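You operate a simulated robot arm through the tools that you are given. There is no shell and no other tool. Be economical: measure what you need, move in short steps, check, and stop when the job is done.

The job below is to be done with a simulated robot arm. You get a single attempt, and the scene is never put back.

Task
Open the cabinet seven door, fetch the black scoop and set it on the inside of cabinet seven, then shut the door. Turn the press seven hold dial to 5 seconds. Switch the blue cart brake off. Fetch the large jug and set it in the grey tray. Open the mixer tray, fetch the yellow scoop and set it on the tray under the mixer and shut the tray again. Close the cabinet five door. Do these in any order. Set down upright: large jug.

The check looks at the end state, three seconds after you hand in, the way a careful person would. Anything else that was tipped, shoved, dropped, spilled or broken makes it a failure.

Robot
A 7-joint arm with a fingered hand on a trunk, on a base that drives. Base frame: it is fixed to the floor where the robot stands at the start and does not move with it; the origin is under the middle of the robot, x ahead of it, y to its left, z up; the surface under the hand at the start is at about z = 0.87. Lengths are in m, angles in degrees, forces in N, time in s.
With the tool pointing down near the work surface it reaches from about 0.16 to 0.54 m from the robot's upright axis, wherever it stands. Its first joint turns from -166.0 to 166.0 degrees. Places, roughly: black scoop (21x10x16 cm) [0.6, -1.4, 0.9]; blue cart brake [-1.2, -5.4, 0.7]; cabinet five door [-5.2, 4.2, 0.6]; cabinet seven door [0.3, 0.2, 0.6]; grey tray (26x31x8 cm) [-6.5, -2.1, 0.9]; inside of cabinet seven [0.5, 0.3, 0.4]; large jug [-3.25, -4.5, 1]; mixer tray [-3.8, -4.3, 0.4]; press seven hold dial [1.5, -0.4, 1.3]; tray under the mixer [-3.8, -4.3, 0.4]; yellow scoop (16x7x13 cm) [-4.1, -3.9, 0.8]. Payload 4 kg.
The tool frame sits at the grasp point between the pads (the TCP): z along the fingers, y along the line on which they close. The tips reach 0.026 m beyond it. Largest opening 0.132 m; the body of the gripper starts 0.073 m behind the TCP. The gripper is a hand of 4 fingers: y runs from the thumb to the fingers, the wrist lies at [0, 0, -0.239] in the tool frame.
Orientation is that of the tool frame in the base frame, as a unit quaternion [x, y, z, w]. With the fingers straight down and closing along the base's y, the tool's x points along the base's -x, its y along +y and its z along -z.

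Tools
- The arm moves only by the tool move_arm. Its argument "increments" is text: rows parted by semicolons, each of 6 numbers parted by spaces: the shift along the base's x, y, z in mm, then the turn, a rotation vector about the base's x, y, z in degrees. In form: tx ty tz ax ay az; .... A call has 1 to 20 rows; each row shifts and turns the commanded pose from where the row before left it. A row lasts 0.2 s, in which the tool goes at most 0.05 m and 8.6 degrees; a call with a longer step from one row to the next is refused whole. A pose out of reach is approached as far as the arm can. The call stops where the force on the tool passes 40 N (or 10 N more than at its start, if that is more) or the arm is blocked; 0.2 s more then pass. In this call time passes only in rows, and 0.2 s behind the last. The reply holds the time, the measured pose of the TCP, the force on the tool along the base axes, the opening and the grip force, in the units named above and with some noise, with the torque about the TCP (base axes, N m) and any sound that the robot's microphone picked up.
- Cameras (640 x 400 px; columns grow to the right, rows downward): "scene" is now at [0.0134, 0.1718, 1.1452]; the picture's right is [0.22, -0.97, 0.00], its down [-0.74, -0.17, -0.65] and it looks along [0.63, 0.14, -0.76] (base axes); focal length 253 px, centre (320, 200). "wrist" rides on the gripper at [0.068, 0.002, -0.097] in the tool frame; the picture's right is [-0.03, 1.00, 0.00], its down [-0.82, -0.02, -0.58] and it looks along [-0.58, -0.01, 0.82] (tool axes); focal length 270 px, centre (320, 200). There is no depth. A picture from a camera that has moved, and an enlarged one, comes with that camera's place and axes in the base frame and with its lens.
- get_image(camera): a new picture of that camera. The clock stands still meanwhile.
- move_column(by): slides the trunk up (or, below 0, down) by that many m; the arm and the scene camera ride with it, the base frame stays. It gives what a move gives, with no picture.
- base_move(legs): drives the robot by 1 to 6 legs, each [ahead, turn to the left] in m and degrees, along the robot's own axes; the way and the turn of a leg run together, so that a leg with both is an arc; at most 1.5 m and 180 degrees a leg. The arm and the cameras ride along, it lands a little off, and it stops where it bumps. It gives what a move gives.
- finger_targets(finger1, finger2, finger3, thumb_bend): sets how far each is bent, from 0 (flat) to 1 (curled in); at 0.3 the hand is open as for a grip, at 0.7 the pads meet at the TCP. One left out holds its place. A second passes; each finger stops where it meets its share of the squeeze, and holds until it gets a number again. It is the only way to open and close the hand. It gives what a move gives, with no picture; readings hold the bend of each and the force on the fingers (four entries, about 0 where the hand has none), thumb and palm.
- turn_head(pan, tilt): turns the head with the scene camera to pan (to the left, within 155 degrees either way) and tilt (down, from -29 to 69), counted from straight ahead of the robot. It gives what a move gives.
- zoom(camera, box): a new picture of the part [left, top, right, bottom] of that camera's present view, enlarged. The clock stands still meanwhile.
- sign_off(): hands the job in; it is judged then, once.

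Work in short steps. Places have to be worked out from the pictures, the camera data and where the tool is seen: move nearer, look again, correct. Check each grasp and each placing, and mend what went wrong. You have 196 turns and 174 pictures in all, those below and enlarged ones among them. Open the gripper and draw the arm clear of the work before you hand the job in, unless the task says otherwise.

The tools are called after ">>>" by a JSON object that holds its "fn" and its "kwargs". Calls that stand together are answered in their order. move_arm: Moves the arm, as the interface text tells. Its arguments: {"type":"object","properties":{"increments":{"type":"string"}},"required":["increments"]} The other tools are called the same way: move_column (by) slides the trunk up or down; finger_targets (finger1, finger2, finger3, thumb_bend) moves the fingers one by one; base_move (legs) drives the base; turn_head (pan, tilt) turns the head that bears the scene camera; get_image (camera) takes a picture; zoom (camera, box) takes an enlarged picture of a part of a camera's view; sign_off () hands the job in.

At the start:

```text
clock: 0.0
tool_pos: [0.4147, 0.2151, 0.9093]
tool_rot: [0.0, 1.0, 0.0, -0.001]
contact_force: [-0.2, -0.3, -1.2]
torque: [-0.04, 0.03, 0.01]
grip_width: 0.1319
grip_force: 0.0
shape: jaw
bend: [0.3, 0.3, 0.3, 0.3]
finger forces: [0.0, 0.0, 0.1, 0.0, 0.0, 0.1]
trunk travel left (down, up): [-0.125, 0.465]
robot x, y, heading: [0.0003, -0.002, 0.1]
head pan, tilt: [12.9, 49.7]
```

scene: 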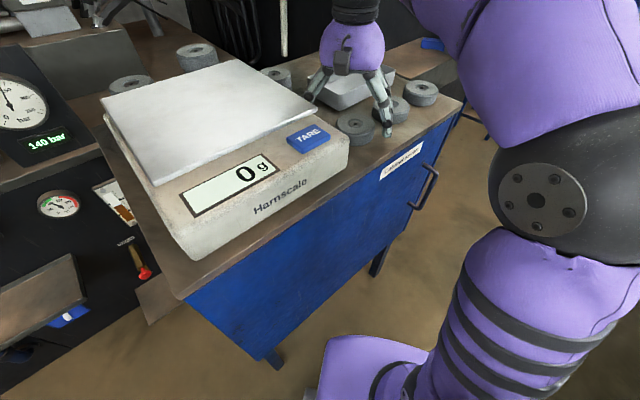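
wrist: 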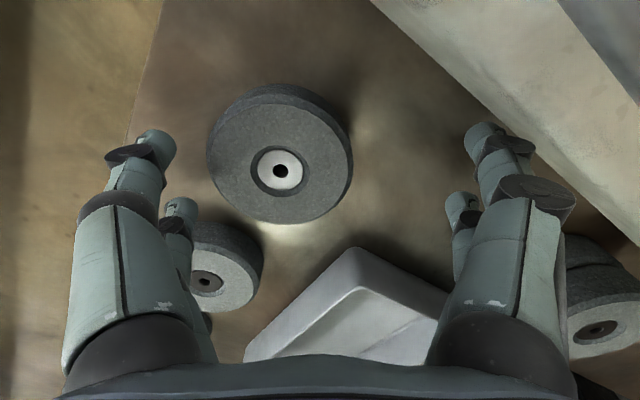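

The cabinet ahead with a blue front seems to be cabinet seven; the handle is at its right side. I look around first to map the surroundings.

>>> {"fn": "zoom", "kwargs": {"camera": "scene", "box": [180, 100, 500, 300]}}

>>> {"fn": "turn_head", "kwargs": {"pan": -40, "tilt": 20}}

>>> {"fn": "get_image", "kwargs": {"camera": "scene"}}

```text
2.00 times, centred on (340, 200) of scene
camera zoom: at [0.0134, 0.1718, 1.1452], right [0.22, -0.97, 0.0], down [-0.74, -0.17, -0.65], along [0.63, 0.14, -0.76], focal length 507 px, centre (280, 200)
```

zoom: 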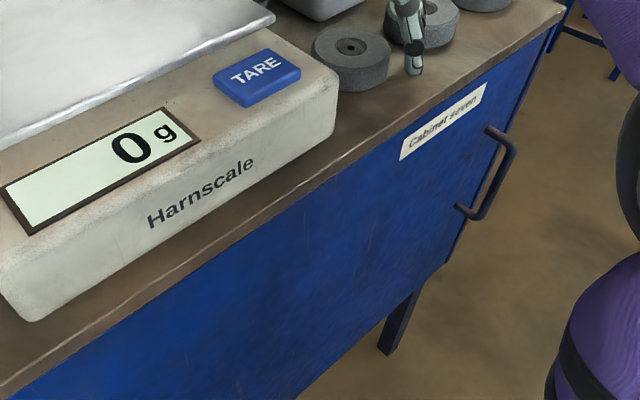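

```text
clock: 1.2
tool_pos: [0.4145, 0.215, 0.9103]
tool_rot: [-0.001, 1.0, 0.0, 0.0]
contact_force: [0.2, 0.3, -0.5]
torque: [-0.01, -0.01, 0.06]
grip_width: 0.1318
grip_force: 0.2
shape: jaw
bend: [0.3, 0.3, 0.3, 0.3]
finger forces: [0.0, 0.1, 0.0, 0.1, 0.0, 0.1]
trunk travel left (down, up): [-0.125, 0.465]
robot x, y, heading: [-0.0007, -0.0006, -0.1]
head pan, tilt: [-40.0, 20.0]
```

```text
170 pictures are left
camera scene: at [0.0095, 0.0947, 1.1904], right [-0.64, -0.77, 0.0], down [-0.26, 0.22, -0.94], along [0.72, -0.6, -0.34], focal length 253 px, centre (320, 200)
```

scene: 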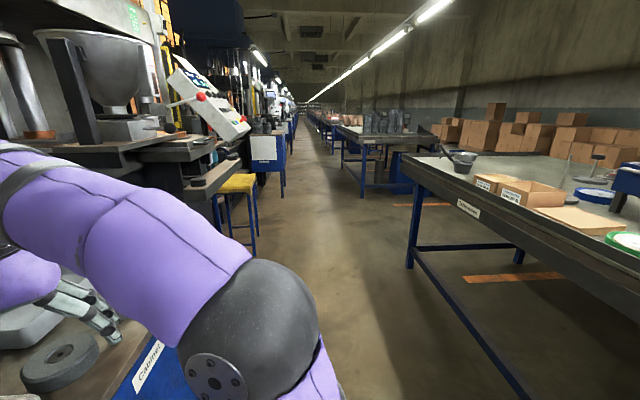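

The front of cabinet seven seems to face about (-0.6,-0.8), with the handle near (0.48,0.03). I look around for the rest of the layout.

>>> {"fn": "turn_head", "kwargs": {"pan": -100, "tilt": 20}}

>>> {"fn": "get_image", "kwargs": {"camera": "scene"}}

>>> {"fn": "turn_head", "kwargs": {"pan": -155, "tilt": 20}}

>>> {"fn": "get_image", "kwargs": {"camera": "scene"}}

>>> {"fn": "turn_head", "kwargs": {"pan": 125, "tilt": 20}}

>>> {"fn": "get_image", "kwargs": {"camera": "scene"}}

>>> {"fn": "turn_head", "kwargs": {"pan": 45, "tilt": 30}}

>>> {"fn": "get_image", "kwargs": {"camera": "scene"}}

```text
clock: 2.5
tool_pos: [0.4139, 0.2162, 0.9094]
tool_rot: [0.0, 1.0, 0.0, 0.001]
contact_force: [0.0, 0.1, -0.8]
torque: [0.01, 0.02, -0.01]
grip_width: 0.1318
grip_force: 0.1
shape: jaw
bend: [0.3, 0.3, 0.3, 0.3]
finger forces: [0.0, 0.0, 0.0, 0.0, 0.0, 0.0]
trunk travel left (down, up): [-0.125, 0.465]
robot x, y, heading: [0.0004, -0.0036, 0.1]
head pan, tilt: [-100.0, 20.0]
```

```text
169 pictures are left
camera scene: at [-0.078, 0.0628, 1.1905], right [-0.98, 0.17, 0.0], down [0.06, 0.34, -0.94], along [-0.16, -0.93, -0.34], focal length 253 px, centre (320, 200)
```

scene: 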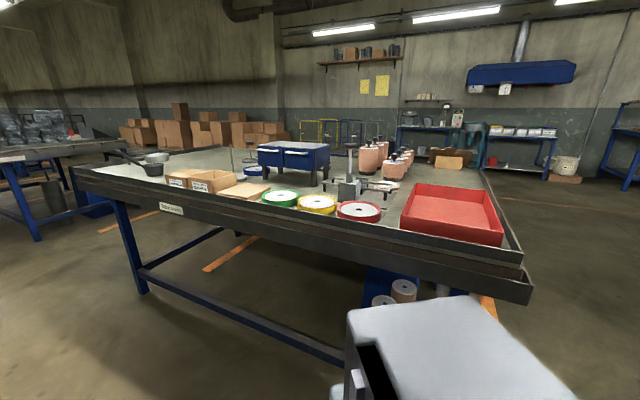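

```text
clock: 3.8
tool_pos: [0.4146, 0.2159, 0.9097]
tool_rot: [0.0, 1.0, 0.0, 0.001]
contact_force: [-0.2, -0.3, -0.1]
torque: [-0.03, 0.03, 0.07]
grip_width: 0.1321
grip_force: 0.0
shape: jaw
bend: [0.3, 0.3, 0.3, 0.3]
finger forces: [0.1, 0.1, 0.0, 0.0, 0.1, 0.0]
trunk travel left (down, up): [-0.125, 0.465]
robot x, y, heading: [-0.0023, -0.0015, -0.0]
head pan, tilt: [-154.7, 20.0]
```

```text
168 pictures are left
camera scene: at [-0.1461, 0.1146, 1.1905], right [-0.43, 0.9, 0.0], down [0.31, 0.15, -0.94], along [-0.85, -0.4, -0.34], focal length 253 px, centre (320, 200)
```

scene: 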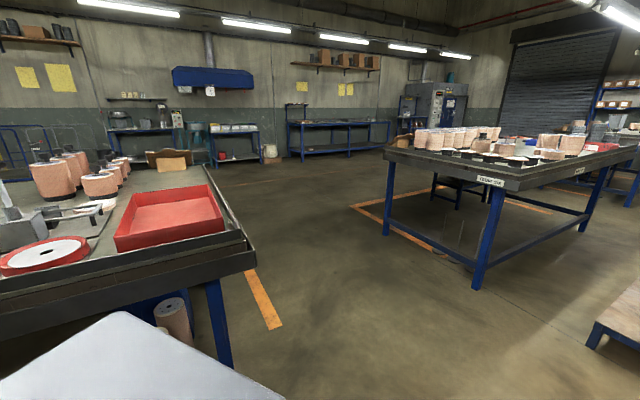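

```text
clock: 7.6
tool_pos: [0.4138, 0.2156, 0.91]
tool_rot: [0.0, 1.0, 0.0, 0.0]
contact_force: [0.0, 0.1, -0.4]
torque: [0.04, -0.05, 0.03]
grip_width: 0.1317
grip_force: 0.0
shape: jaw
bend: [0.3, 0.3, 0.3, 0.3]
finger forces: [0.0, 0.0, 0.0, 0.1, 0.1, 0.1]
trunk travel left (down, up): [-0.125, 0.465]
robot x, y, heading: [0.0036, -0.0041, 0.1]
head pan, tilt: [125.0, 20.0]
```

```text
167 pictures are left
camera scene: at [-0.1153, 0.2308, 1.1905], right [0.82, 0.57, 0.0], down [0.2, -0.28, -0.94], along [-0.54, 0.77, -0.34], focal length 253 px, centre (320, 200)
```

scene: 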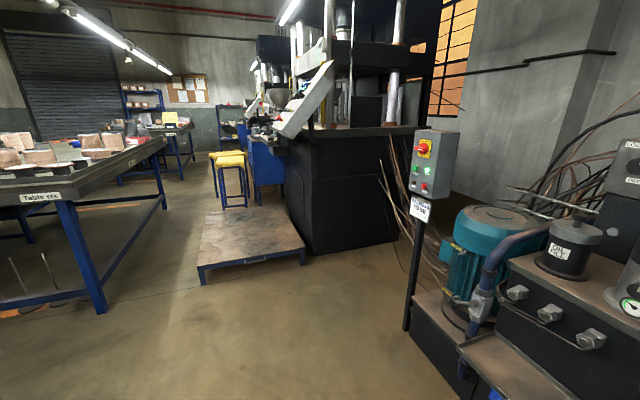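

```text
clock: 9.1
tool_pos: [0.4142, 0.215, 0.9093]
tool_rot: [0.001, 1.0, 0.0, 0.0]
contact_force: [0.0, 0.0, 0.8]
torque: [-0.01, -0.03, 0.0]
grip_width: 0.1319
grip_force: 0.1
shape: jaw
bend: [0.3, 0.3, 0.3, 0.3]
finger forces: [0.1, 0.0, 0.0, 0.0, 0.1, 0.0]
trunk travel left (down, up): [-0.125, 0.465]
robot x, y, heading: [0.0015, -0.0026, 0.1]
head pan, tilt: [45.0, 30.0]
```

```text
166 pictures are left
camera scene: at [0.002, 0.2185, 1.1744], right [0.71, -0.71, 0.0], down [-0.35, -0.35, -0.87], along [0.61, 0.61, -0.5], focal length 253 px, centre (320, 200)
```

scene: 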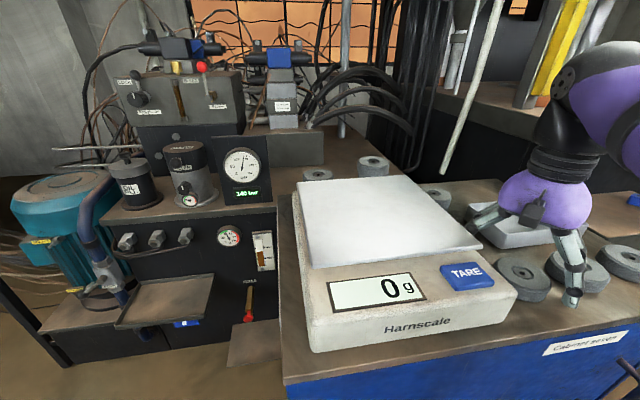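

Aisle direction is about (0.79,-0.62), only ~0.85 m wide between the cabinet face and the table. I check the robot's own footprint by looking down.

>>> {"fn": "turn_head", "kwargs": {"pan": -150, "tilt": 65}}

>>> {"fn": "get_image", "kwargs": {"camera": "scene"}}

>>> {"fn": "turn_head", "kwargs": {"pan": -50, "tilt": 65}}

>>> {"fn": "get_image", "kwargs": {"camera": "scene"}}

>>> {"fn": "turn_head", "kwargs": {"pan": 80, "tilt": 65}}

>>> {"fn": "get_image", "kwargs": {"camera": "scene"}}

```text
clock: 12.0
tool_pos: [0.4151, 0.2154, 0.9087]
tool_rot: [0.0, 1.0, 0.0, -0.001]
contact_force: [0.2, -0.5, -0.3]
torque: [-0.01, 0.02, -0.01]
grip_width: 0.132
grip_force: 0.1
shape: jaw
bend: [0.3, 0.3, 0.3, 0.3]
finger forces: [0.1, 0.0, 0.0, 0.0, 0.0, 0.0]
trunk travel left (down, up): [-0.125, 0.465]
robot x, y, heading: [0.0004, 0.0006, 0.1]
head pan, tilt: [-150.0, 65.0]
```

```text
165 pictures are left
camera scene: at [-0.1145, 0.1241, 1.1268], right [-0.5, 0.87, 0.0], down [0.78, 0.45, -0.42], along [-0.37, -0.21, -0.91], focal length 253 px, centre (320, 200)
```

scene: 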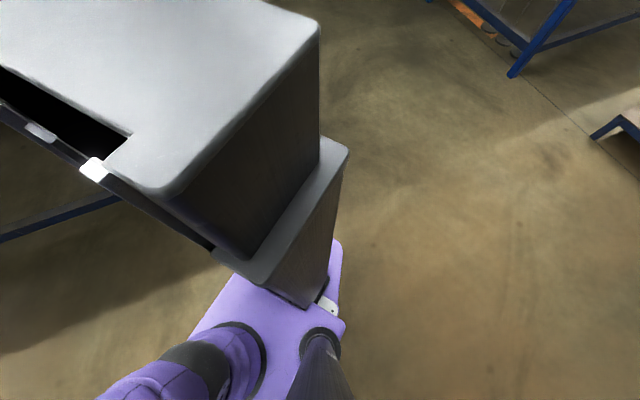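

```text
clock: 13.8
tool_pos: [0.4139, 0.2162, 0.9111]
tool_rot: [0.0, 1.0, 0.0, 0.001]
contact_force: [-0.7, 0.3, 0.8]
torque: [-0.02, 0.0, -0.03]
grip_width: 0.1319
grip_force: 0.0
shape: jaw
bend: [0.3, 0.3, 0.3, 0.3]
finger forces: [0.0, 0.0, 0.0, 0.0, 0.0, 0.0]
trunk travel left (down, up): [-0.125, 0.465]
robot x, y, heading: [-0.0, -0.0003, 0.2]
head pan, tilt: [-50.0, 65.0]
```

```text
164 pictures are left
camera scene: at [-0.0229, 0.108, 1.1268], right [-0.77, -0.64, 0.0], down [-0.58, 0.69, -0.42], along [0.27, -0.32, -0.91], focal length 253 px, centre (320, 200)
```

scene: 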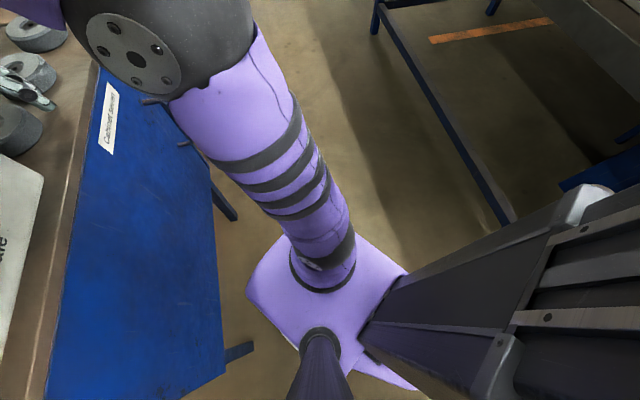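

```text
clock: 15.9
tool_pos: [0.4144, 0.2148, 0.9098]
tool_rot: [0.0, 1.0, 0.0, 0.0]
contact_force: [-0.3, 0.1, -0.1]
torque: [0.0, 0.03, -0.04]
grip_width: 0.1319
grip_force: 0.1
shape: jaw
bend: [0.3, 0.3, 0.3, 0.3]
finger forces: [0.0, 0.0, 0.0, 0.1, 0.0, 0.1]
trunk travel left (down, up): [-0.125, 0.465]
robot x, y, heading: [-0.0033, 0.0007, -0.1]
head pan, tilt: [80.0, 65.0]
```

```text
163 pictures are left
camera scene: at [-0.0514, 0.2143, 1.1267], right [0.98, -0.17, 0.0], down [-0.16, -0.89, -0.42], along [0.07, 0.42, -0.91], focal length 253 px, centre (320, 200)
```

scene: 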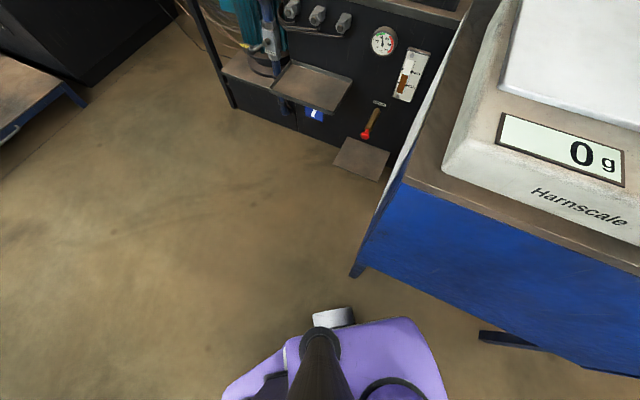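

The robot's tail (tower) extends ~0.45 m behind its axis, so I want it down the aisle while opening the door: plan is to back out left of the table, turn around, and back into the aisle facing the door. First raise the trunk and turn right to align with the aisle.

>>> {"fn": "move_column", "kwargs": {"by": 0.3}}

>>> {"fn": "move_arm", "kwargs": {"increments": "-30 -40 0 0 0 0;-30 -40 0 0 0 0;-30 -40 0 0 0 0;-30 -40 0 0 0 0;-10 -40 0 0 0 0"}}

>>> {"fn": "base_move", "kwargs": {"legs": [[0, -38]]}}

>>> {"fn": "turn_head", "kwargs": {"pan": 150, "tilt": 35}}

>>> {"fn": "get_image", "kwargs": {"camera": "scene"}}

```text
clock: 18.9
tool_pos: [0.4135, 0.2155, 1.2095]
tool_rot: [0.0, 1.0, 0.0, 0.0]
contact_force: [-0.2, -0.9, 0.1]
torque: [0.02, 0.03, 0.03]
grip_width: 0.132
grip_force: 0.0
shape: jaw
bend: [0.3, 0.3, 0.3, 0.3]
finger forces: [0.0, 0.0, 0.0, 0.1, 0.0, 0.0]
trunk travel left (down, up): [-0.425, 0.165]
robot x, y, heading: [0.0001, -0.0003, -0.1]
head pan, tilt: [80.0, 65.0]
```

```text
clock: 20.1
tool_pos: [0.2827, 0.0184, 1.2112]
tool_rot: [0.001, 1.0, -0.002, 0.0]
contact_force: [-0.7, -0.3, 0.8]
torque: [0.02, -0.01, -0.03]
grip_width: 0.132
grip_force: 0.0
shape: jaw
bend: [0.3, 0.3, 0.3, 0.3]
finger forces: [0.0, 0.0, 0.1, 0.0, 0.1, 0.0]
trunk travel left (down, up): [-0.425, 0.165]
robot x, y, heading: [-0.0001, 0.0005, -0.0]
head pan, tilt: [80.0, 65.0]
```

```text
clock: 22.4
tool_pos: [0.234, -0.1605, 1.2113]
tool_rot: [0.325, 0.946, 0.0, 0.0]
contact_force: [-0.2, -0.5, 0.4]
torque: [-0.03, 0.0, 0.01]
grip_width: 0.1319
grip_force: 0.0
shape: jaw
bend: [0.3, 0.3, 0.3, 0.3]
finger forces: [0.0, 0.1, 0.1, 0.1, 0.0, 0.0]
trunk travel left (down, up): [-0.425, 0.165]
robot x, y, heading: [0.0007, 0.0014, -37.9]
head pan, tilt: [80.0, 65.0]
```

```text
clock: 23.9
tool_pos: [0.2334, -0.1605, 1.2112]
tool_rot: [0.325, 0.946, 0.0, -0.001]
contact_force: [0.7, 1.0, -1.2]
torque: [-0.05, -0.01, -0.01]
grip_width: 0.1318
grip_force: 0.1
shape: jaw
bend: [0.3, 0.3, 0.3, 0.3]
finger forces: [0.0, 0.1, 0.1, 0.0, 0.0, 0.1]
trunk travel left (down, up): [-0.425, 0.165]
robot x, y, heading: [-0.0007, 0.0007, -38.0]
head pan, tilt: [150.0, 35.0]
```

```text
162 pictures are left
camera scene: at [0.0123, 0.2406, 1.4666], right [0.93, 0.37, 0.0], down [0.21, -0.53, -0.82], along [-0.31, 0.76, -0.57], focal length 253 px, centre (320, 200)
```

scene: 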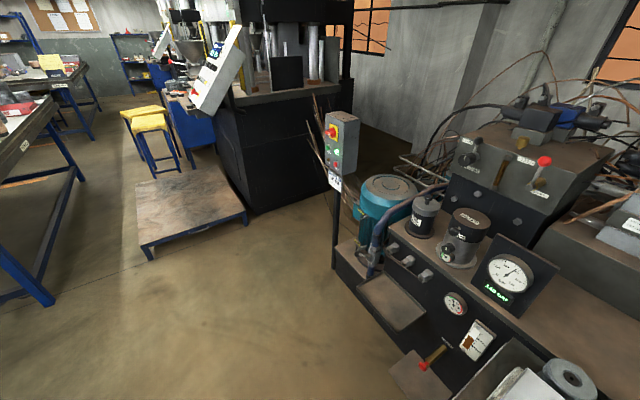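

The way back is open; the hydraulic unit is beyond the cabinet line. I back out along the aisle, then look toward the cabinet from there.

>>> {"fn": "base_move", "kwargs": {"legs": [[-0.9, 0]]}}

>>> {"fn": "turn_head", "kwargs": {"pan": 5, "tilt": 30}}

>>> {"fn": "get_image", "kwargs": {"camera": "scene"}}

```text
clock: 28.6
tool_pos: [-0.4774, 0.3959, 1.2112]
tool_rot: [0.325, 0.946, 0.0, 0.0]
contact_force: [-0.1, -1.0, 0.2]
torque: [0.01, 0.0, 0.0]
grip_width: 0.1319
grip_force: 0.0
shape: jaw
bend: [0.3, 0.3, 0.3, 0.3]
finger forces: [0.0, 0.0, 0.0, 0.1, 0.0, 0.1]
trunk travel left (down, up): [-0.425, 0.165]
robot x, y, heading: [-0.7141, 0.5611, -37.9]
head pan, tilt: [150.0, 35.0]
```

```text
clock: 30.9
tool_pos: [-0.476, 0.398, 1.2112]
tool_rot: [0.326, 0.945, 0.0, 0.0]
contact_force: [-0.3, -0.4, 0.3]
torque: [0.0, 0.0, -0.01]
grip_width: 0.132
grip_force: 0.1
shape: jaw
bend: [0.3, 0.3, 0.3, 0.3]
finger forces: [0.1, 0.1, 0.0, 0.1, 0.0, 0.1]
trunk travel left (down, up): [-0.425, 0.165]
robot x, y, heading: [-0.7126, 0.5578, -38.0]
head pan, tilt: [5.0, 30.0]
```

```text
161 pictures are left
camera scene: at [-0.59, 0.6669, 1.4744], right [-0.55, -0.84, 0.0], down [-0.42, 0.27, -0.87], along [0.73, -0.47, -0.5], focal length 253 px, centre (320, 200)
```

scene: 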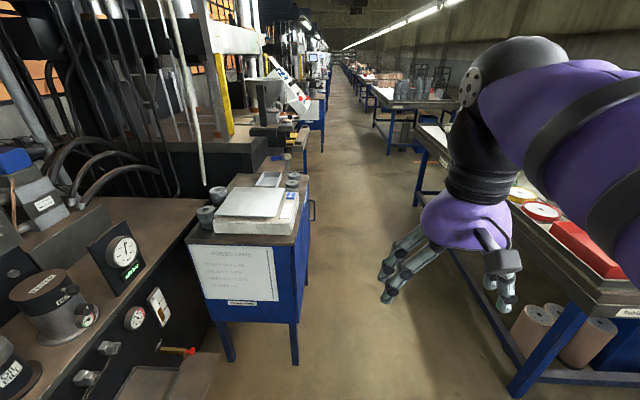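

Clear view: cabinet seven's front spans a≈-0.15…0.46 along the aisle at n≈0.33. Turn round 180° and back into the aisle.

>>> {"fn": "base_move", "kwargs": {"legs": [[0, -90], [0, -90]]}}

>>> {"fn": "turn_head", "kwargs": {"pan": 150, "tilt": 40}}

>>> {"fn": "get_image", "kwargs": {"camera": "scene"}}

```text
clock: 39.7
tool_pos: [-0.95, 0.7102, 1.2114]
tool_rot: [0.951, -0.309, -0.001, 0.0]
contact_force: [0.2, -0.7, -0.4]
torque: [-0.01, 0.0, 0.0]
grip_width: 0.1318
grip_force: 0.1
shape: jaw
bend: [0.3, 0.3, 0.3, 0.3]
finger forces: [0.0, 0.0, 0.1, 0.0, 0.0, 0.0]
trunk travel left (down, up): [-0.425, 0.165]
robot x, y, heading: [-0.7116, 0.5596, 143.9]
head pan, tilt: [5.0, 30.0]
```

```text
clock: 42.0
tool_pos: [-0.9499, 0.7097, 1.2108]
tool_rot: [0.951, -0.309, 0.0, 0.0]
contact_force: [-0.3, -1.0, -0.3]
torque: [-0.03, 0.01, -0.01]
grip_width: 0.1316
grip_force: 0.1
shape: jaw
bend: [0.3, 0.3, 0.3, 0.3]
finger forces: [0.0, 0.1, 0.0, 0.1, 0.0, 0.0]
trunk travel left (down, up): [-0.425, 0.165]
robot x, y, heading: [-0.7112, 0.5573, 143.9]
head pan, tilt: [150.0, 40.0]
```

```text
160 pictures are left
camera scene: at [-0.7213, 0.3219, 1.4591], right [-0.91, -0.4, 0.0], down [-0.26, 0.59, -0.77], along [0.31, -0.7, -0.64], focal length 253 px, centre (320, 200)
```

scene: 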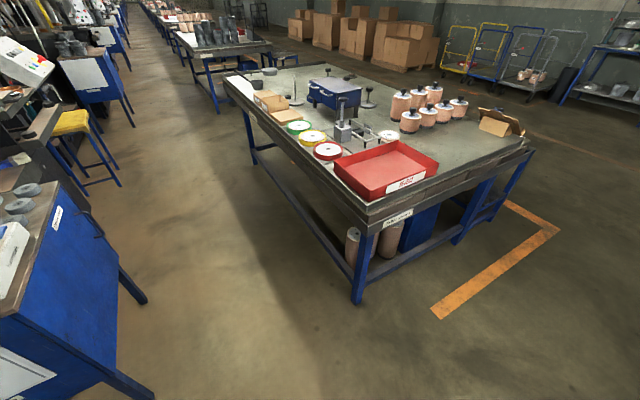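

Aisle: table edge n≈-0.55, cabinet n≈0.33. Turn slightly and back 1.56 m into the aisle, ending past the cabinet door.

>>> {"fn": "base_move", "kwargs": {"legs": [[0, -5.4], [-0.8, 0], [-0.76, 0], [0, 3.6]]}}

>>> {"fn": "turn_head", "kwargs": {"pan": -40, "tilt": 50}}

>>> {"fn": "get_image", "kwargs": {"camera": "scene"}}

```text
clock: 51.0
tool_pos: [0.2276, -0.315, 1.2114]
tool_rot: [0.945, -0.328, 0.0, 0.0]
contact_force: [-0.3, -0.7, 0.0]
torque: [0.01, -0.04, 0.02]
grip_width: 0.1319
grip_force: 0.0
shape: jaw
bend: [0.3, 0.3, 0.3, 0.3]
finger forces: [0.1, 0.0, 0.1, 0.0, 0.1, 0.0]
trunk travel left (down, up): [-0.425, 0.165]
robot x, y, heading: [0.4623, -0.4761, 141.6]
head pan, tilt: [150.0, 40.0]
```

```text
clock: 53.8
tool_pos: [0.2271, -0.3157, 1.2114]
tool_rot: [0.945, -0.328, 0.0, 0.0]
contact_force: [0.3, -0.4, 0.1]
torque: [-0.02, -0.02, -0.01]
grip_width: 0.1318
grip_force: 0.0
shape: jaw
bend: [0.3, 0.3, 0.3, 0.3]
finger forces: [0.0, 0.0, 0.0, 0.0, 0.0, 0.0]
trunk travel left (down, up): [-0.425, 0.165]
robot x, y, heading: [0.4591, -0.4771, 141.7]
head pan, tilt: [-40.0, 50.0]
```

```text
159 pictures are left
camera scene: at [0.3945, -0.5576, 1.4449], right [0.98, 0.2, 0.0], down [0.16, -0.75, -0.64], along [-0.13, 0.63, -0.77], focal length 253 px, centre (320, 200)
```

scene: 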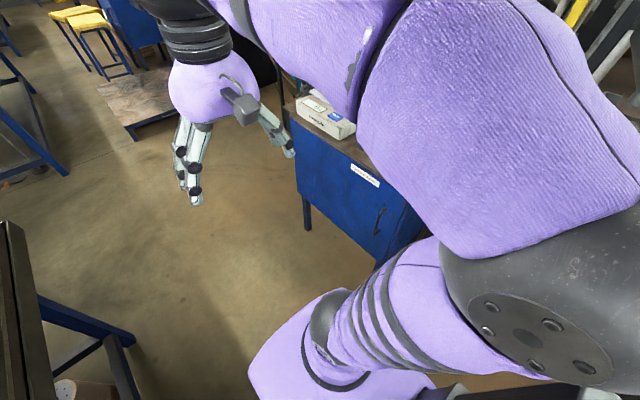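

The door and handle are visible next to the arm; I zoom on the handle to measure it.

>>> {"fn": "zoom", "kwargs": {"camera": "scene", "box": [280, 130, 440, 280]}}

```text
2.67 times, centred on (360, 205) of scene
camera zoom: at [0.3945, -0.5576, 1.4449], right [0.98, 0.2, 0.0], down [0.16, -0.75, -0.64], along [-0.13, 0.63, -0.77], focal length 676 px, centre (213, 187)
```

zoom: 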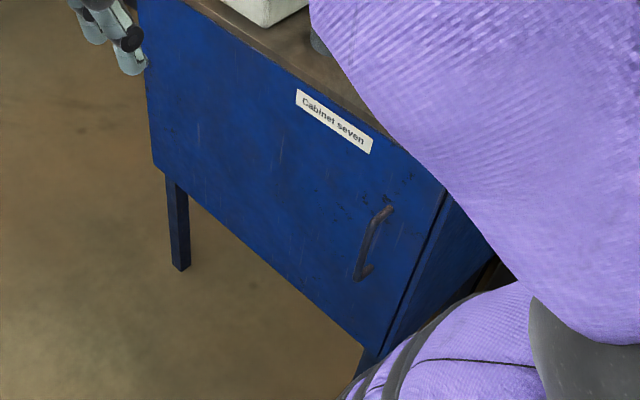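

Handle: vertical bar at about (0.493,-0.003), z 0.62–0.77. I turn the hand so that it points horizontally at the door (along N), staying high first.

>>> {"fn": "move_arm", "kwargs": {"increments": "16 18 0 0 0 -7.5;16 18 0 0 0 -7.5;16 18 0 0 0 -7.5;16 18 0 0 0 -7.5;16 18 0 0 0 -7.5;16 18 0 0 0 -7.5;16 18 0 0 0 -7.5;16 18 0 0 0 -7.5;16 18 0 0 0 -7.5;16 18 0 0 0 -7.5;16 18 0 0 0 -7.5;15 18 0 0 0 -7.5"}}

>>> {"fn": "move_arm", "kwargs": {"increments": "0 0 0 5.91 -4.62 0;0 0 0 5.91 -4.62 0;0 0 0 5.91 -4.62 0;0 0 0 5.91 -4.62 0;0 0 0 5.91 -4.62 0;0 0 0 5.91 -4.62 0;0 0 0 5.91 -4.62 0;0 0 0 5.91 -4.62 0;0 0 0 5.91 -4.62 0;0 0 0 5.91 -4.62 0;0 0 0 5.91 -4.62 0;0 0 0 5.91 -4.62 0"}}

>>> {"fn": "get_image", "kwargs": {"camera": "scene"}}

```text
clock: 56.4
tool_pos: [0.4192, -0.0995, 1.2116]
tool_rot: [-0.435, 0.9, 0.0, 0.0]
contact_force: [-0.5, 0.4, -0.1]
torque: [0.01, 0.0, 0.02]
grip_width: 0.132
grip_force: 0.0
shape: jaw
bend: [0.3, 0.3, 0.3, 0.3]
finger forces: [0.0, 0.1, 0.0, 0.0, 0.0, 0.0]
trunk travel left (down, up): [-0.425, 0.165]
robot x, y, heading: [0.4583, -0.4751, 141.6]
head pan, tilt: [-40.0, 50.0]
```

```text
clock: 59.0
tool_pos: [0.4184, -0.0977, 1.2112]
tool_rot: [-0.309, 0.635, 0.312, 0.635]
contact_force: [0.1, 0.3, 1.1]
torque: [-0.01, 0.0, -0.02]
grip_width: 0.1317
grip_force: 0.0
shape: jaw
bend: [0.3, 0.3, 0.3, 0.3]
finger forces: [0.0, 0.1, 0.0, 0.0, 0.1, 0.0]
trunk travel left (down, up): [-0.425, 0.165]
robot x, y, heading: [0.4572, -0.4801, 141.8]
head pan, tilt: [-40.0, 50.0]
```

```text
157 pictures are left
camera scene: at [0.3946, -0.5576, 1.4449], right [0.98, 0.2, 0.0], down [0.16, -0.75, -0.64], along [-0.13, 0.63, -0.77], focal length 253 px, centre (320, 200)
```

scene: 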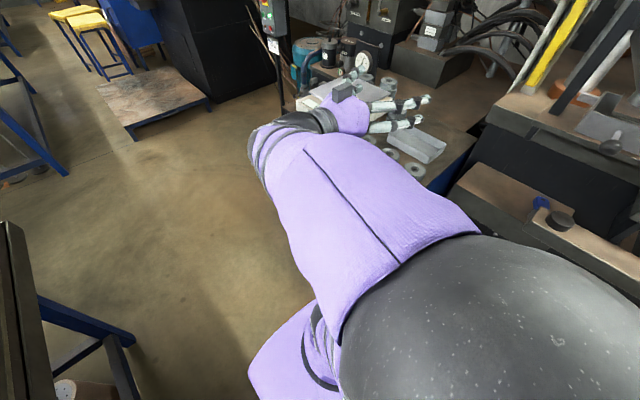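

Pose is right. Lower the trunk to bring the hand to the handle height in front of the door.

>>> {"fn": "move_column", "kwargs": {"by": -0.4}}

>>> {"fn": "move_arm", "kwargs": {"increments": "0 0 -35 0 0 0;0 0 -35 0 0 0;0 0 -40 0 0 0"}}

>>> {"fn": "get_image", "kwargs": {"camera": "wrist"}}

>>> {"fn": "get_image", "kwargs": {"camera": "scene"}}

```text
clock: 62.8
tool_pos: [0.4193, -0.0988, 0.8116]
tool_rot: [-0.308, 0.636, 0.312, 0.635]
contact_force: [-0.6, -1.0, 0.8]
torque: [-0.02, -0.03, 0.02]
grip_width: 0.1313
grip_force: 0.1
shape: jaw
bend: [0.3, 0.3, 0.3, 0.3]
finger forces: [0.0, 0.0, 0.0, 0.1, 0.0, 0.1]
trunk travel left (down, up): [-0.025, 0.565]
robot x, y, heading: [0.4642, -0.4765, 141.8]
head pan, tilt: [-40.0, 50.0]
```

```text
clock: 63.6
tool_pos: [0.3996, -0.0773, 0.7181]
tool_rot: [-0.307, 0.637, 0.311, 0.635]
contact_force: [-0.7, -0.3, -0.8]
torque: [-0.01, 0.01, 0.03]
grip_width: 0.1317
grip_force: 0.0
shape: jaw
bend: [0.3, 0.3, 0.3, 0.3]
finger forces: [0.0, 0.0, 0.0, 0.1, 0.0, 0.1]
out of reach, approached as far as the arm can: row 2, 3
trunk travel left (down, up): [-0.025, 0.565]
robot x, y, heading: [0.463, -0.4771, 141.8]
head pan, tilt: [-40.0, 50.0]
```

```text
156 pictures are left
camera wrist: at [0.3382, -0.1526, 0.6509], right [-0.79, 0.62, 0.03], down [-0.34, -0.47, 0.82], along [0.52, 0.63, 0.58], focal length 270 px, centre (320, 200)
```

wrist: 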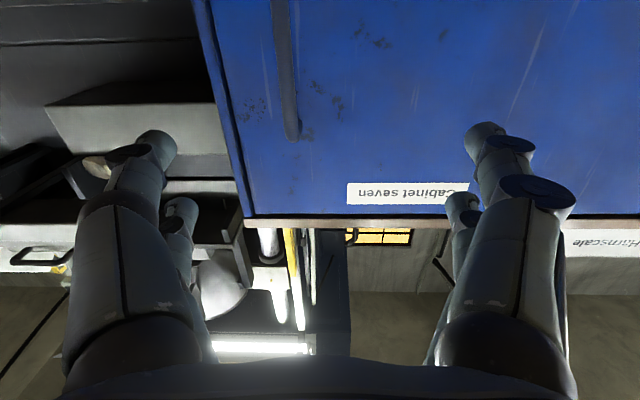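

```text
155 pictures are left
camera scene: at [0.3947, -0.5579, 1.0449], right [0.98, 0.2, 0.0], down [0.16, -0.75, -0.64], along [-0.13, 0.63, -0.77], focal length 253 px, centre (320, 200)
```

scene: 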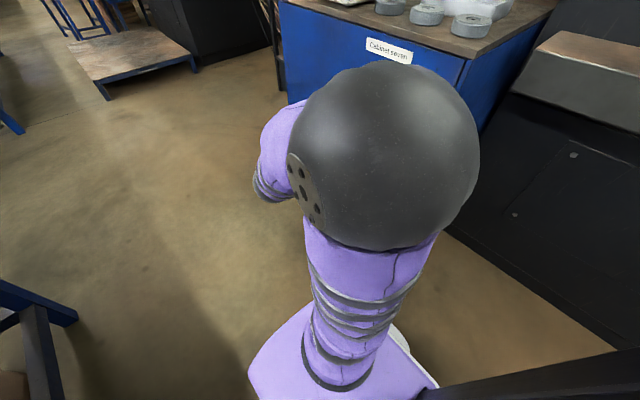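

The wrist view puts the bar at (0.491,-0.003), in agreement. Advance along N with the open hand around the bar.

>>> {"fn": "move_arm", "kwargs": {"increments": "16 21 0 0 0 0;16 21 0 0 0 0;16 21 0 0 0 0;15 21 0 0 0 0"}}

>>> {"fn": "get_image", "kwargs": {"camera": "wrist"}}

```text
clock: 64.6
tool_pos: [0.4624, 0.0056, 0.7184]
tool_rot: [-0.309, 0.636, 0.313, 0.634]
contact_force: [-0.5, 0.7, -0.3]
torque: [0.0, 0.0, 0.02]
grip_width: 0.1321
grip_force: 0.1
shape: jaw
bend: [0.3, 0.3, 0.3, 0.3]
finger forces: [0.0, 0.1, 0.0, 0.0, 0.1, 0.1]
trunk travel left (down, up): [-0.025, 0.565]
robot x, y, heading: [0.4613, -0.476, 141.9]
head pan, tilt: [-40.0, 50.0]
```

```text
154 pictures are left
camera wrist: at [0.401, -0.0683, 0.6519], right [-0.79, 0.62, 0.03], down [-0.34, -0.47, 0.82], along [0.52, 0.63, 0.58], focal length 270 px, centre (320, 200)
```

wrist: 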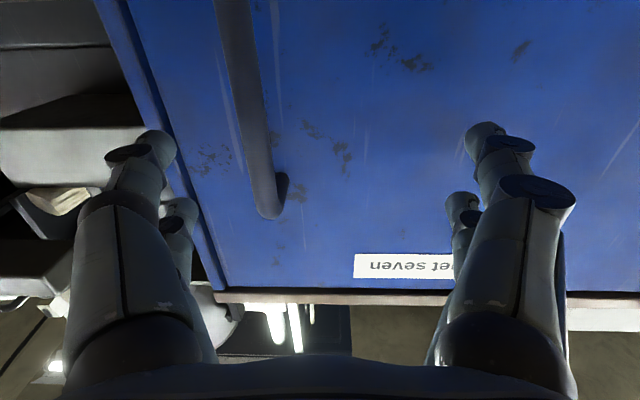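

The bar lies within the opening, near the top of the handle. Close the fingers on it.

>>> {"fn": "finger_targets", "kwargs": {"finger1": 0.7, "finger2": 0.7, "finger3": 0.7, "thumb_bend": 0.7}}

>>> {"fn": "get_image", "kwargs": {"camera": "wrist"}}

```text
clock: 65.6
tool_pos: [0.4622, 0.0067, 0.7199]
tool_rot: [-0.308, 0.636, 0.311, 0.635]
contact_force: [-0.7, 3.6, -0.1]
torque: [0.01, -0.06, 0.07]
grip_width: 0.0078
grip_force: 4.6
shape: fingers
bend: [0.67, 0.67, 0.68, 0.69]
finger forces: [2.1, 3.1, 1.4, 0.0, 1.8, 0.0]
trunk travel left (down, up): [-0.025, 0.565]
robot x, y, heading: [0.46, -0.4762, 141.8]
head pan, tilt: [-40.0, 50.0]
```

```text
153 pictures are left
camera wrist: at [0.4006, -0.0684, 0.6518], right [-0.79, 0.62, 0.03], down [-0.34, -0.47, 0.82], along [0.52, 0.63, 0.58], focal length 270 px, centre (320, 200)
```

wrist: 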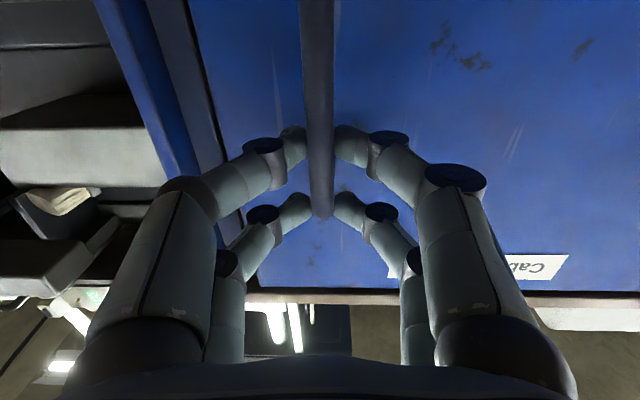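

The bar is held and the door already shifted slightly. Pull it open along its arc in small rows, turning the hand half as much as the door.

>>> {"fn": "move_arm", "kwargs": {"increments": "-38 -17 9 0 0 -2.2;-40 -14 9 0 0 -2.2;-31.6 -23.1 0 0 0 -2.2;-33.5 -20.6 0 0 0 -2.2;-35 -17.9 0 0 0 -2.2"}}

>>> {"fn": "get_image", "kwargs": {"camera": "wrist"}}

```text
clock: 66.8
tool_pos: [0.2833, -0.0886, 0.7367]
tool_rot: [-0.245, 0.663, 0.249, 0.662]
contact_force: [0.7, 0.4, 1.1]
torque: [-0.01, 0.0, -0.02]
grip_width: 0.0014
grip_force: 0.2
shape: fingers
bend: [0.7, 0.7, 0.7, 0.7]
finger forces: [0.0, 0.0, 0.0, 0.1, 0.0, 0.1]
trunk travel left (down, up): [-0.025, 0.565]
robot x, y, heading: [0.4592, -0.4792, 141.7]
head pan, tilt: [-40.0, 50.0]
```

```text
152 pictures are left
camera wrist: at [0.2097, -0.15, 0.6687], right [-0.65, 0.76, 0.03], down [-0.42, -0.4, 0.82], along [0.63, 0.52, 0.58], focal length 270 px, centre (320, 200)
```

wrist: 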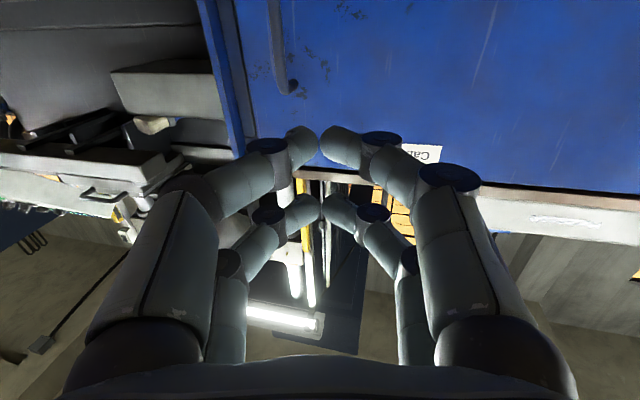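

The gap at the frame and the sideways shift of the bar (~3 cm toward -A, without coming outward) indicate this door slides rather than swings. I regrip the bar to test that.

>>> {"fn": "finger_targets", "kwargs": {"finger1": 0.3, "finger2": 0.3, "finger3": 0.3, "thumb_bend": 0.3}}

>>> {"fn": "move_arm", "kwargs": {"increments": "30 -23 -10 0 0 5.5;29 -23 -10 0 0 5.5;14 18 0 0 0 0;14 18 0 0 0 0"}}

>>> {"fn": "get_image", "kwargs": {"camera": "wrist"}}

```text
clock: 67.8
tool_pos: [0.2844, -0.0878, 0.7355]
tool_rot: [-0.245, 0.663, 0.248, 0.662]
contact_force: [-0.9, 0.8, -0.8]
torque: [-0.01, -0.01, -0.02]
grip_width: 0.1324
grip_force: 0.1
shape: fingers
bend: [0.3, 0.3, 0.3, 0.3]
finger forces: [0.0, 0.0, 0.0, 0.0, 0.0, 0.0]
trunk travel left (down, up): [-0.025, 0.565]
robot x, y, heading: [0.4595, -0.4774, 141.8]
head pan, tilt: [-40.0, 50.0]
```

```text
clock: 68.8
tool_pos: [0.3699, -0.0949, 0.7178]
tool_rot: [-0.308, 0.637, 0.311, 0.635]
contact_force: [-0.7, -0.2, 0.2]
torque: [0.0, 0.04, 0.0]
grip_width: 0.1325
grip_force: 0.1
shape: fingers
bend: [0.3, 0.3, 0.3, 0.3]
finger forces: [0.0, 0.1, 0.0, 0.1, 0.0, 0.1]
trunk travel left (down, up): [-0.025, 0.565]
robot x, y, heading: [0.4618, -0.4762, 141.8]
head pan, tilt: [-40.0, 50.0]
```

```text
151 pictures are left
camera wrist: at [0.3088, -0.1706, 0.6498], right [-0.79, 0.62, 0.03], down [-0.34, -0.47, 0.82], along [0.52, 0.63, 0.58], focal length 270 px, centre (320, 200)
```

wrist: 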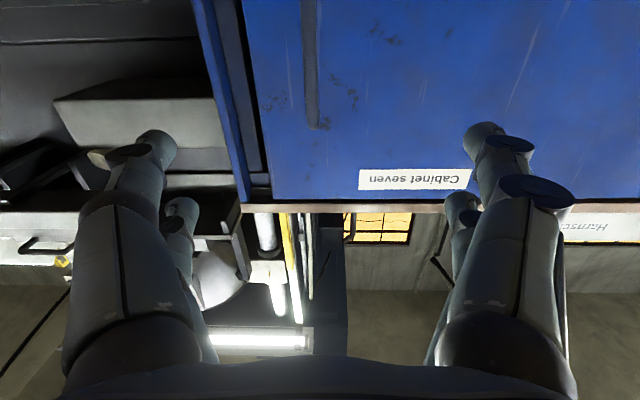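

Confirmed: the door slides sideways, parallel to the front. Advance onto the bar, grip, and slide it toward -A.

>>> {"fn": "move_arm", "kwargs": {"increments": "20.6 26.4 0 0 0 0;20.6 26.4 0 0 0 0;20.6 26.4 0 0 0 0;20.6 26.4 0 0 0 0"}}

>>> {"fn": "finger_targets", "kwargs": {"finger1": 0.7, "finger2": 0.7, "finger3": 0.7, "thumb_bend": 0.7}}

>>> {"fn": "move_arm", "kwargs": {"increments": "-23.6 18.5 0 0 0 0;-23.6 18.5 0 0 0 0;-23.6 18.5 0 0 0 0;-23.6 18.5 0 0 0 0;-23.6 18.5 0 0 0 0"}}

>>> {"fn": "get_image", "kwargs": {"camera": "wrist"}}

```text
clock: 69.8
tool_pos: [0.4531, 0.0085, 0.7181]
tool_rot: [-0.308, 0.636, 0.311, 0.635]
contact_force: [0.2, 0.0, -0.1]
torque: [-0.04, 0.0, -0.02]
grip_width: 0.1325
grip_force: 0.0
shape: fingers
bend: [0.3, 0.3, 0.3, 0.3]
finger forces: [0.0, 0.0, 0.1, 0.0, 0.0, 0.0]
trunk travel left (down, up): [-0.025, 0.565]
robot x, y, heading: [0.4609, -0.4787, 141.7]
head pan, tilt: [-40.0, 50.0]
```

```text
clock: 70.8
tool_pos: [0.4539, 0.0085, 0.7192]
tool_rot: [-0.309, 0.636, 0.311, 0.635]
contact_force: [5.1, 2.4, -0.6]
torque: [0.02, -0.04, 0.0]
grip_width: 0.009
grip_force: 4.8
shape: fingers
bend: [0.68, 0.68, 0.66, 0.68]
finger forces: [1.5, 1.7, 2.3, 0.0, 4.0, 0.0]
trunk travel left (down, up): [-0.025, 0.565]
robot x, y, heading: [0.4557, -0.4764, 141.5]
head pan, tilt: [-40.0, 50.0]
```

```text
clock: 72.0
tool_pos: [0.332, 0.1027, 0.716]
tool_rot: [-0.309, 0.636, 0.313, 0.634]
contact_force: [-1.6, 0.0, 3.0]
torque: [0.02, -0.09, 0.06]
grip_width: 0.007
grip_force: 4.2
shape: fingers
bend: [0.68, 0.68, 0.68, 0.69]
finger forces: [1.8, 3.0, 1.7, 0.0, 1.8, 0.1]
trunk travel left (down, up): [-0.025, 0.565]
robot x, y, heading: [0.4602, -0.4755, 141.7]
head pan, tilt: [-40.0, 50.0]
```

```text
150 pictures are left
camera wrist: at [0.2713, 0.0263, 0.6495], right [-0.79, 0.61, 0.03], down [-0.34, -0.47, 0.82], along [0.52, 0.63, 0.58], focal length 270 px, centre (320, 200)
```

wrist: 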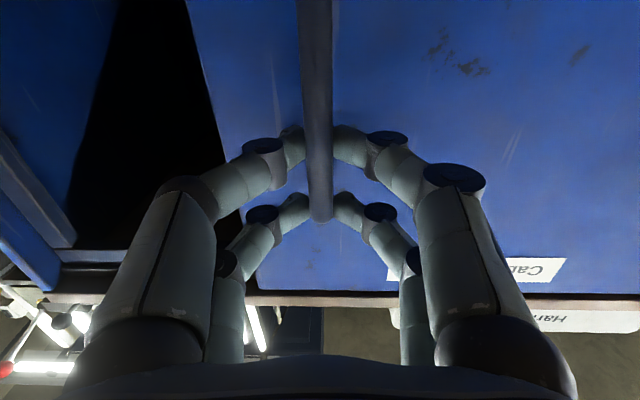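

It slides smoothly. Continue sliding.

>>> {"fn": "move_arm", "kwargs": {"increments": "-23.6 18.5 0 0 0 0;-23.6 18.5 0 0 0 0;-23.6 18.5 0 0 0 0;-23.6 18.5 0 0 0 0;-23.6 18.5 0 0 0 0;-23.6 18.5 0 0 0 0;-23.6 18.5 0 0 0 0"}}

>>> {"fn": "get_image", "kwargs": {"camera": "wrist"}}

>>> {"fn": "get_image", "kwargs": {"camera": "scene"}}

```text
clock: 73.6
tool_pos: [0.1695, 0.2306, 0.7168]
tool_rot: [-0.309, 0.636, 0.312, 0.634]
contact_force: [-2.7, -0.6, -3.1]
torque: [-0.02, 0.01, 0.03]
grip_width: 0.0016
grip_force: 3.2
shape: fingers
bend: [0.7, 0.68, 0.68, 0.7]
finger forces: [0.1, 3.3, 2.4, 0.0, 0.1, 0.0]
trunk travel left (down, up): [-0.025, 0.565]
robot x, y, heading: [0.4603, -0.4768, 141.8]
head pan, tilt: [-40.0, 50.0]
```

```text
149 pictures are left
camera wrist: at [0.1087, 0.1558, 0.65], right [-0.79, 0.61, 0.03], down [-0.33, -0.47, 0.82], along [0.52, 0.63, 0.58], focal length 270 px, centre (320, 200)
```

wrist: 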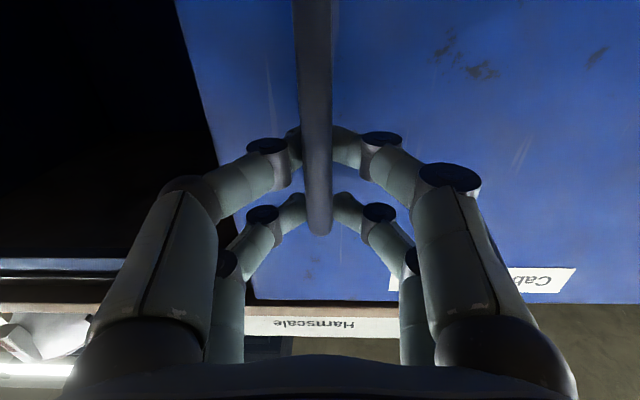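

```text
148 pictures are left
camera scene: at [0.3944, -0.5575, 1.0449], right [0.98, 0.2, 0.0], down [0.16, -0.75, -0.64], along [-0.13, 0.63, -0.77], focal length 253 px, centre (320, 200)
```

scene: 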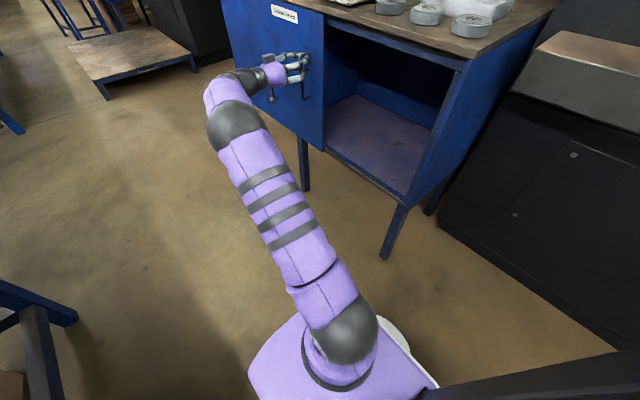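

The opening is now ~0.36 m wide; push two more rows, then release and retract along -N.

>>> {"fn": "move_arm", "kwargs": {"increments": "-23.6 18.5 0 0 0 0;-23.6 18.5 0 0 0 0"}}

>>> {"fn": "finger_targets", "kwargs": {"finger1": 0.3, "finger2": 0.3, "finger3": 0.3, "thumb_bend": 0.3}}

>>> {"fn": "move_arm", "kwargs": {"increments": "-22 -28 0 0 0 0;-22 -28 0 0 0 0;-22 -28 0 0 0 0;-10 -40 0 0 0 0;10 -40 0 0 0 0"}}

>>> {"fn": "get_image", "kwargs": {"camera": "scene"}}

```text
clock: 74.2
tool_pos: [0.1355, 0.2615, 0.7178]
tool_rot: [-0.299, 0.641, 0.302, 0.64]
contact_force: [17.6, -33.0, -3.3]
torque: [-0.17, 0.03, -0.68]
grip_width: 0.0194
grip_force: 16.5
shape: fingers
bend: [0.7, 0.7, 0.6, 0.66]
finger forces: [0.0, 0.0, 12.5, 0.0, 20.8, 0.1]
trunk travel left (down, up): [-0.025, 0.565]
robot x, y, heading: [0.4577, -0.4767, 141.7]
head pan, tilt: [-40.0, 50.0]
stopped in row 2: the force on the tool passed its limit at 49 N (the readings are from after the stop); the commanded pose is now the measured one
```

```text
clock: 75.2
tool_pos: [0.1322, 0.2643, 0.7159]
tool_rot: [-0.304, 0.639, 0.305, 0.638]
contact_force: [-0.1, -0.4, -0.1]
torque: [0.0, 0.04, -0.01]
grip_width: 0.1324
grip_force: 0.0
shape: fingers
bend: [0.3, 0.3, 0.3, 0.3]
finger forces: [0.0, 0.0, 0.1, 0.0, 0.0, 0.1]
trunk travel left (down, up): [-0.025, 0.565]
robot x, y, heading: [0.4596, -0.4757, 141.4]
head pan, tilt: [-40.0, 50.0]
```

```text
clock: 76.4
tool_pos: [0.0651, 0.1007, 0.7161]
tool_rot: [-0.303, 0.639, 0.304, 0.638]
contact_force: [-0.7, 0.2, -0.5]
torque: [0.03, 0.0, -0.03]
grip_width: 0.1326
grip_force: 0.0
shape: fingers
bend: [0.3, 0.3, 0.3, 0.3]
finger forces: [0.1, 0.0, 0.0, 0.0, 0.0, 0.0]
trunk travel left (down, up): [-0.025, 0.565]
robot x, y, heading: [0.4561, -0.4803, 141.9]
head pan, tilt: [-40.0, 50.0]
```

```text
147 pictures are left
camera scene: at [0.3944, -0.5573, 1.0448], right [0.98, 0.2, 0.0], down [0.16, -0.75, -0.64], along [-0.13, 0.63, -0.77], focal length 253 px, centre (320, 200)
```

scene: 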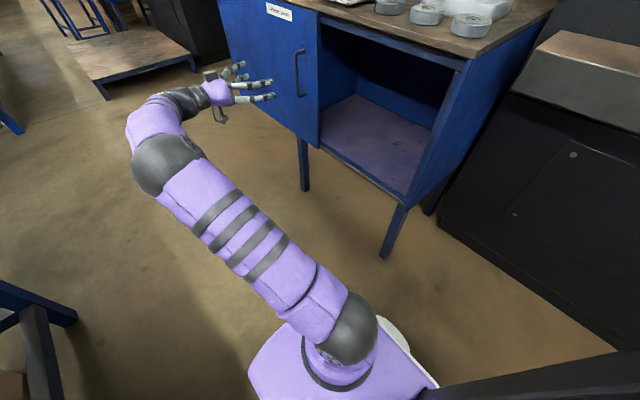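

Door is fully open (stop reached). Now raise the trunk, turn the hand down again, back up along the aisle toward the scoop, and look at the table.

>>> {"fn": "move_column", "kwargs": {"by": 0.4}}

>>> {"fn": "move_arm", "kwargs": {"increments": "9.6 -29.7 0 -5.91 4.62 0;9.6 -29.7 0 -5.91 4.62 0;9.6 -29.7 0 -5.91 4.62 0;9.6 -29.7 0 -5.91 4.62 0;9.6 -29.7 0 -5.91 4.62 0;9.6 -29.7 0 -5.91 4.62 0;9.6 -29.7 0 -5.91 4.62 0;9.6 -29.7 0 -5.91 4.62 0;9.6 -29.7 0 -5.91 4.62 0;9.6 -29.7 0 -5.91 4.62 0;9.6 -29.7 0 -5.91 4.62 0;9.6 -29.7 0 -5.91 4.62 0"}}

>>> {"fn": "base_move", "kwargs": {"legs": [[0, -7], [-0.65, 0], [0, 7]]}}

>>> {"fn": "turn_head", "kwargs": {"pan": 110, "tilt": 40}}

>>> {"fn": "get_image", "kwargs": {"camera": "scene"}}

```text
clock: 80.3
tool_pos: [0.065, 0.102, 1.1167]
tool_rot: [-0.303, 0.639, 0.304, 0.638]
contact_force: [0.0, -1.0, 0.1]
torque: [-0.02, -0.01, -0.03]
grip_width: 0.1326
grip_force: 0.0
shape: fingers
bend: [0.3, 0.3, 0.3, 0.3]
finger forces: [0.0, 0.1, 0.0, 0.0, 0.1, 0.0]
trunk travel left (down, up): [-0.425, 0.165]
robot x, y, heading: [0.4599, -0.4776, 141.8]
head pan, tilt: [-40.0, 50.0]
```

```text
clock: 82.9
tool_pos: [0.181, -0.2559, 1.1154]
tool_rot: [-0.438, 0.899, -0.009, 0.004]
contact_force: [-0.1, -0.1, -0.5]
torque: [-0.01, 0.01, 0.0]
grip_width: 0.1329
grip_force: 0.1
shape: fingers
bend: [0.3, 0.3, 0.3, 0.3]
finger forces: [0.0, 0.1, 0.0, 0.0, 0.0, 0.0]
trunk travel left (down, up): [-0.425, 0.165]
robot x, y, heading: [0.4562, -0.4778, 141.7]
head pan, tilt: [-40.0, 50.0]
```

```text
clock: 87.7
tool_pos: [0.6353, -0.7153, 1.1163]
tool_rot: [-0.44, 0.898, -0.009, 0.005]
contact_force: [-0.5, 0.4, -0.1]
torque: [0.01, -0.01, 0.02]
grip_width: 0.1324
grip_force: 0.0
shape: fingers
bend: [0.3, 0.3, 0.3, 0.3]
finger forces: [0.0, 0.0, 0.0, 0.0, 0.1, 0.0]
trunk travel left (down, up): [-0.425, 0.165]
robot x, y, heading: [0.9186, -0.9311, 142.5]
head pan, tilt: [-40.0, 50.0]
```

```text
clock: 90.0
tool_pos: [0.6355, -0.7147, 1.1173]
tool_rot: [-0.441, 0.897, -0.008, 0.003]
contact_force: [0.1, -0.4, -0.5]
torque: [-0.03, -0.01, 0.03]
grip_width: 0.1325
grip_force: 0.1
shape: fingers
bend: [0.3, 0.3, 0.3, 0.3]
finger forces: [0.1, 0.0, 0.1, 0.0, 0.1, 0.1]
trunk travel left (down, up): [-0.425, 0.165]
robot x, y, heading: [0.9179, -0.9367, 142.3]
head pan, tilt: [110.0, 40.0]
```

```text
146 pictures are left
camera scene: at [0.8417, -1.1709, 1.4591], right [-0.95, 0.3, 0.0], down [0.2, 0.61, -0.77], along [-0.23, -0.73, -0.64], focal length 253 px, centre (320, 200)
```

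scene: 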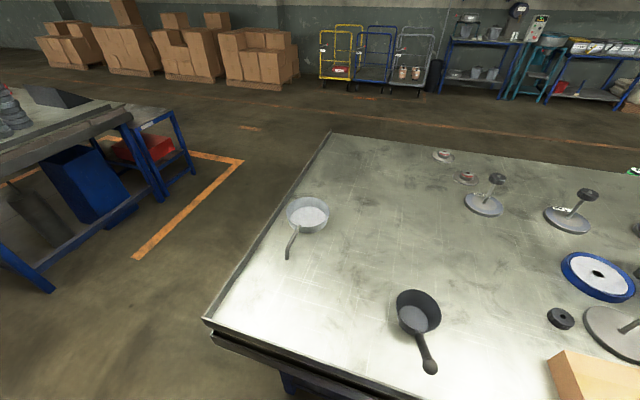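

The black scoop lies at about (0.56,-1.37) with its handle rising toward the aisle. Zoom to measure the handle.

>>> {"fn": "zoom", "kwargs": {"camera": "scene", "box": [350, 270, 490, 390]}}

>>> {"fn": "turn_head", "kwargs": {"pan": 150, "tilt": 45}}

>>> {"fn": "get_image", "kwargs": {"camera": "scene"}}

```text
3.33 times, centred on (420, 330) of scene
camera zoom: at [0.8417, -1.1709, 1.4591], right [-0.95, 0.3, 0.0], down [0.2, 0.61, -0.77], along [-0.23, -0.73, -0.64], focal length 844 px, centre (-13, -233)
```

zoom: 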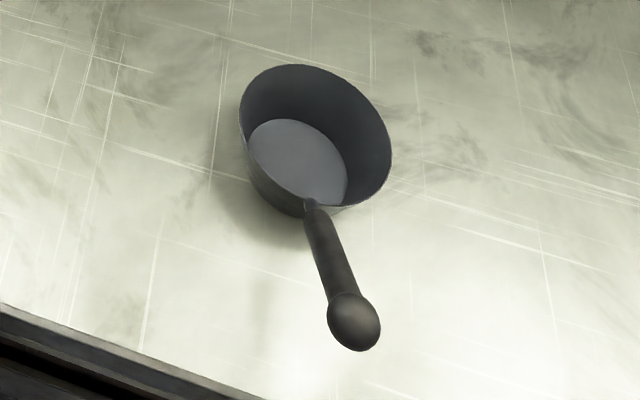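

```text
clock: 91.1
tool_pos: [0.6353, -0.7153, 1.1163]
tool_rot: [-0.44, 0.898, -0.009, 0.004]
contact_force: [-0.2, 0.5, -0.1]
torque: [-0.01, -0.02, -0.03]
grip_width: 0.133
grip_force: 0.0
shape: fingers
bend: [0.3, 0.3, 0.3, 0.3]
finger forces: [0.0, 0.0, 0.1, 0.0, 0.1, 0.0]
trunk travel left (down, up): [-0.425, 0.165]
robot x, y, heading: [0.9193, -0.9369, 142.2]
head pan, tilt: [150.0, 45.0]
```

```text
144 pictures are left
camera scene: at [0.8984, -1.1652, 1.4518], right [-0.93, -0.38, 0.0], down [-0.27, 0.65, -0.71], along [0.27, -0.65, -0.71], focal length 253 px, centre (320, 200)
```

scene: 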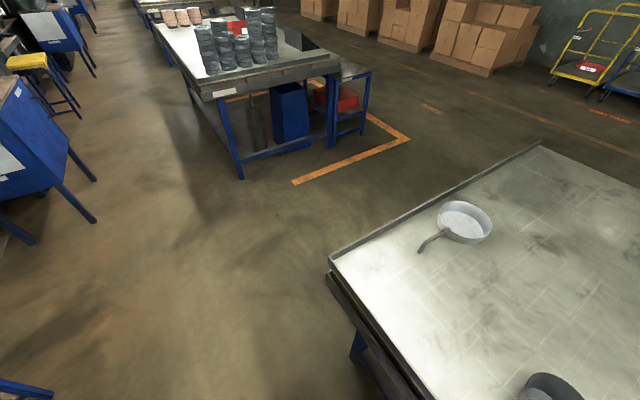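

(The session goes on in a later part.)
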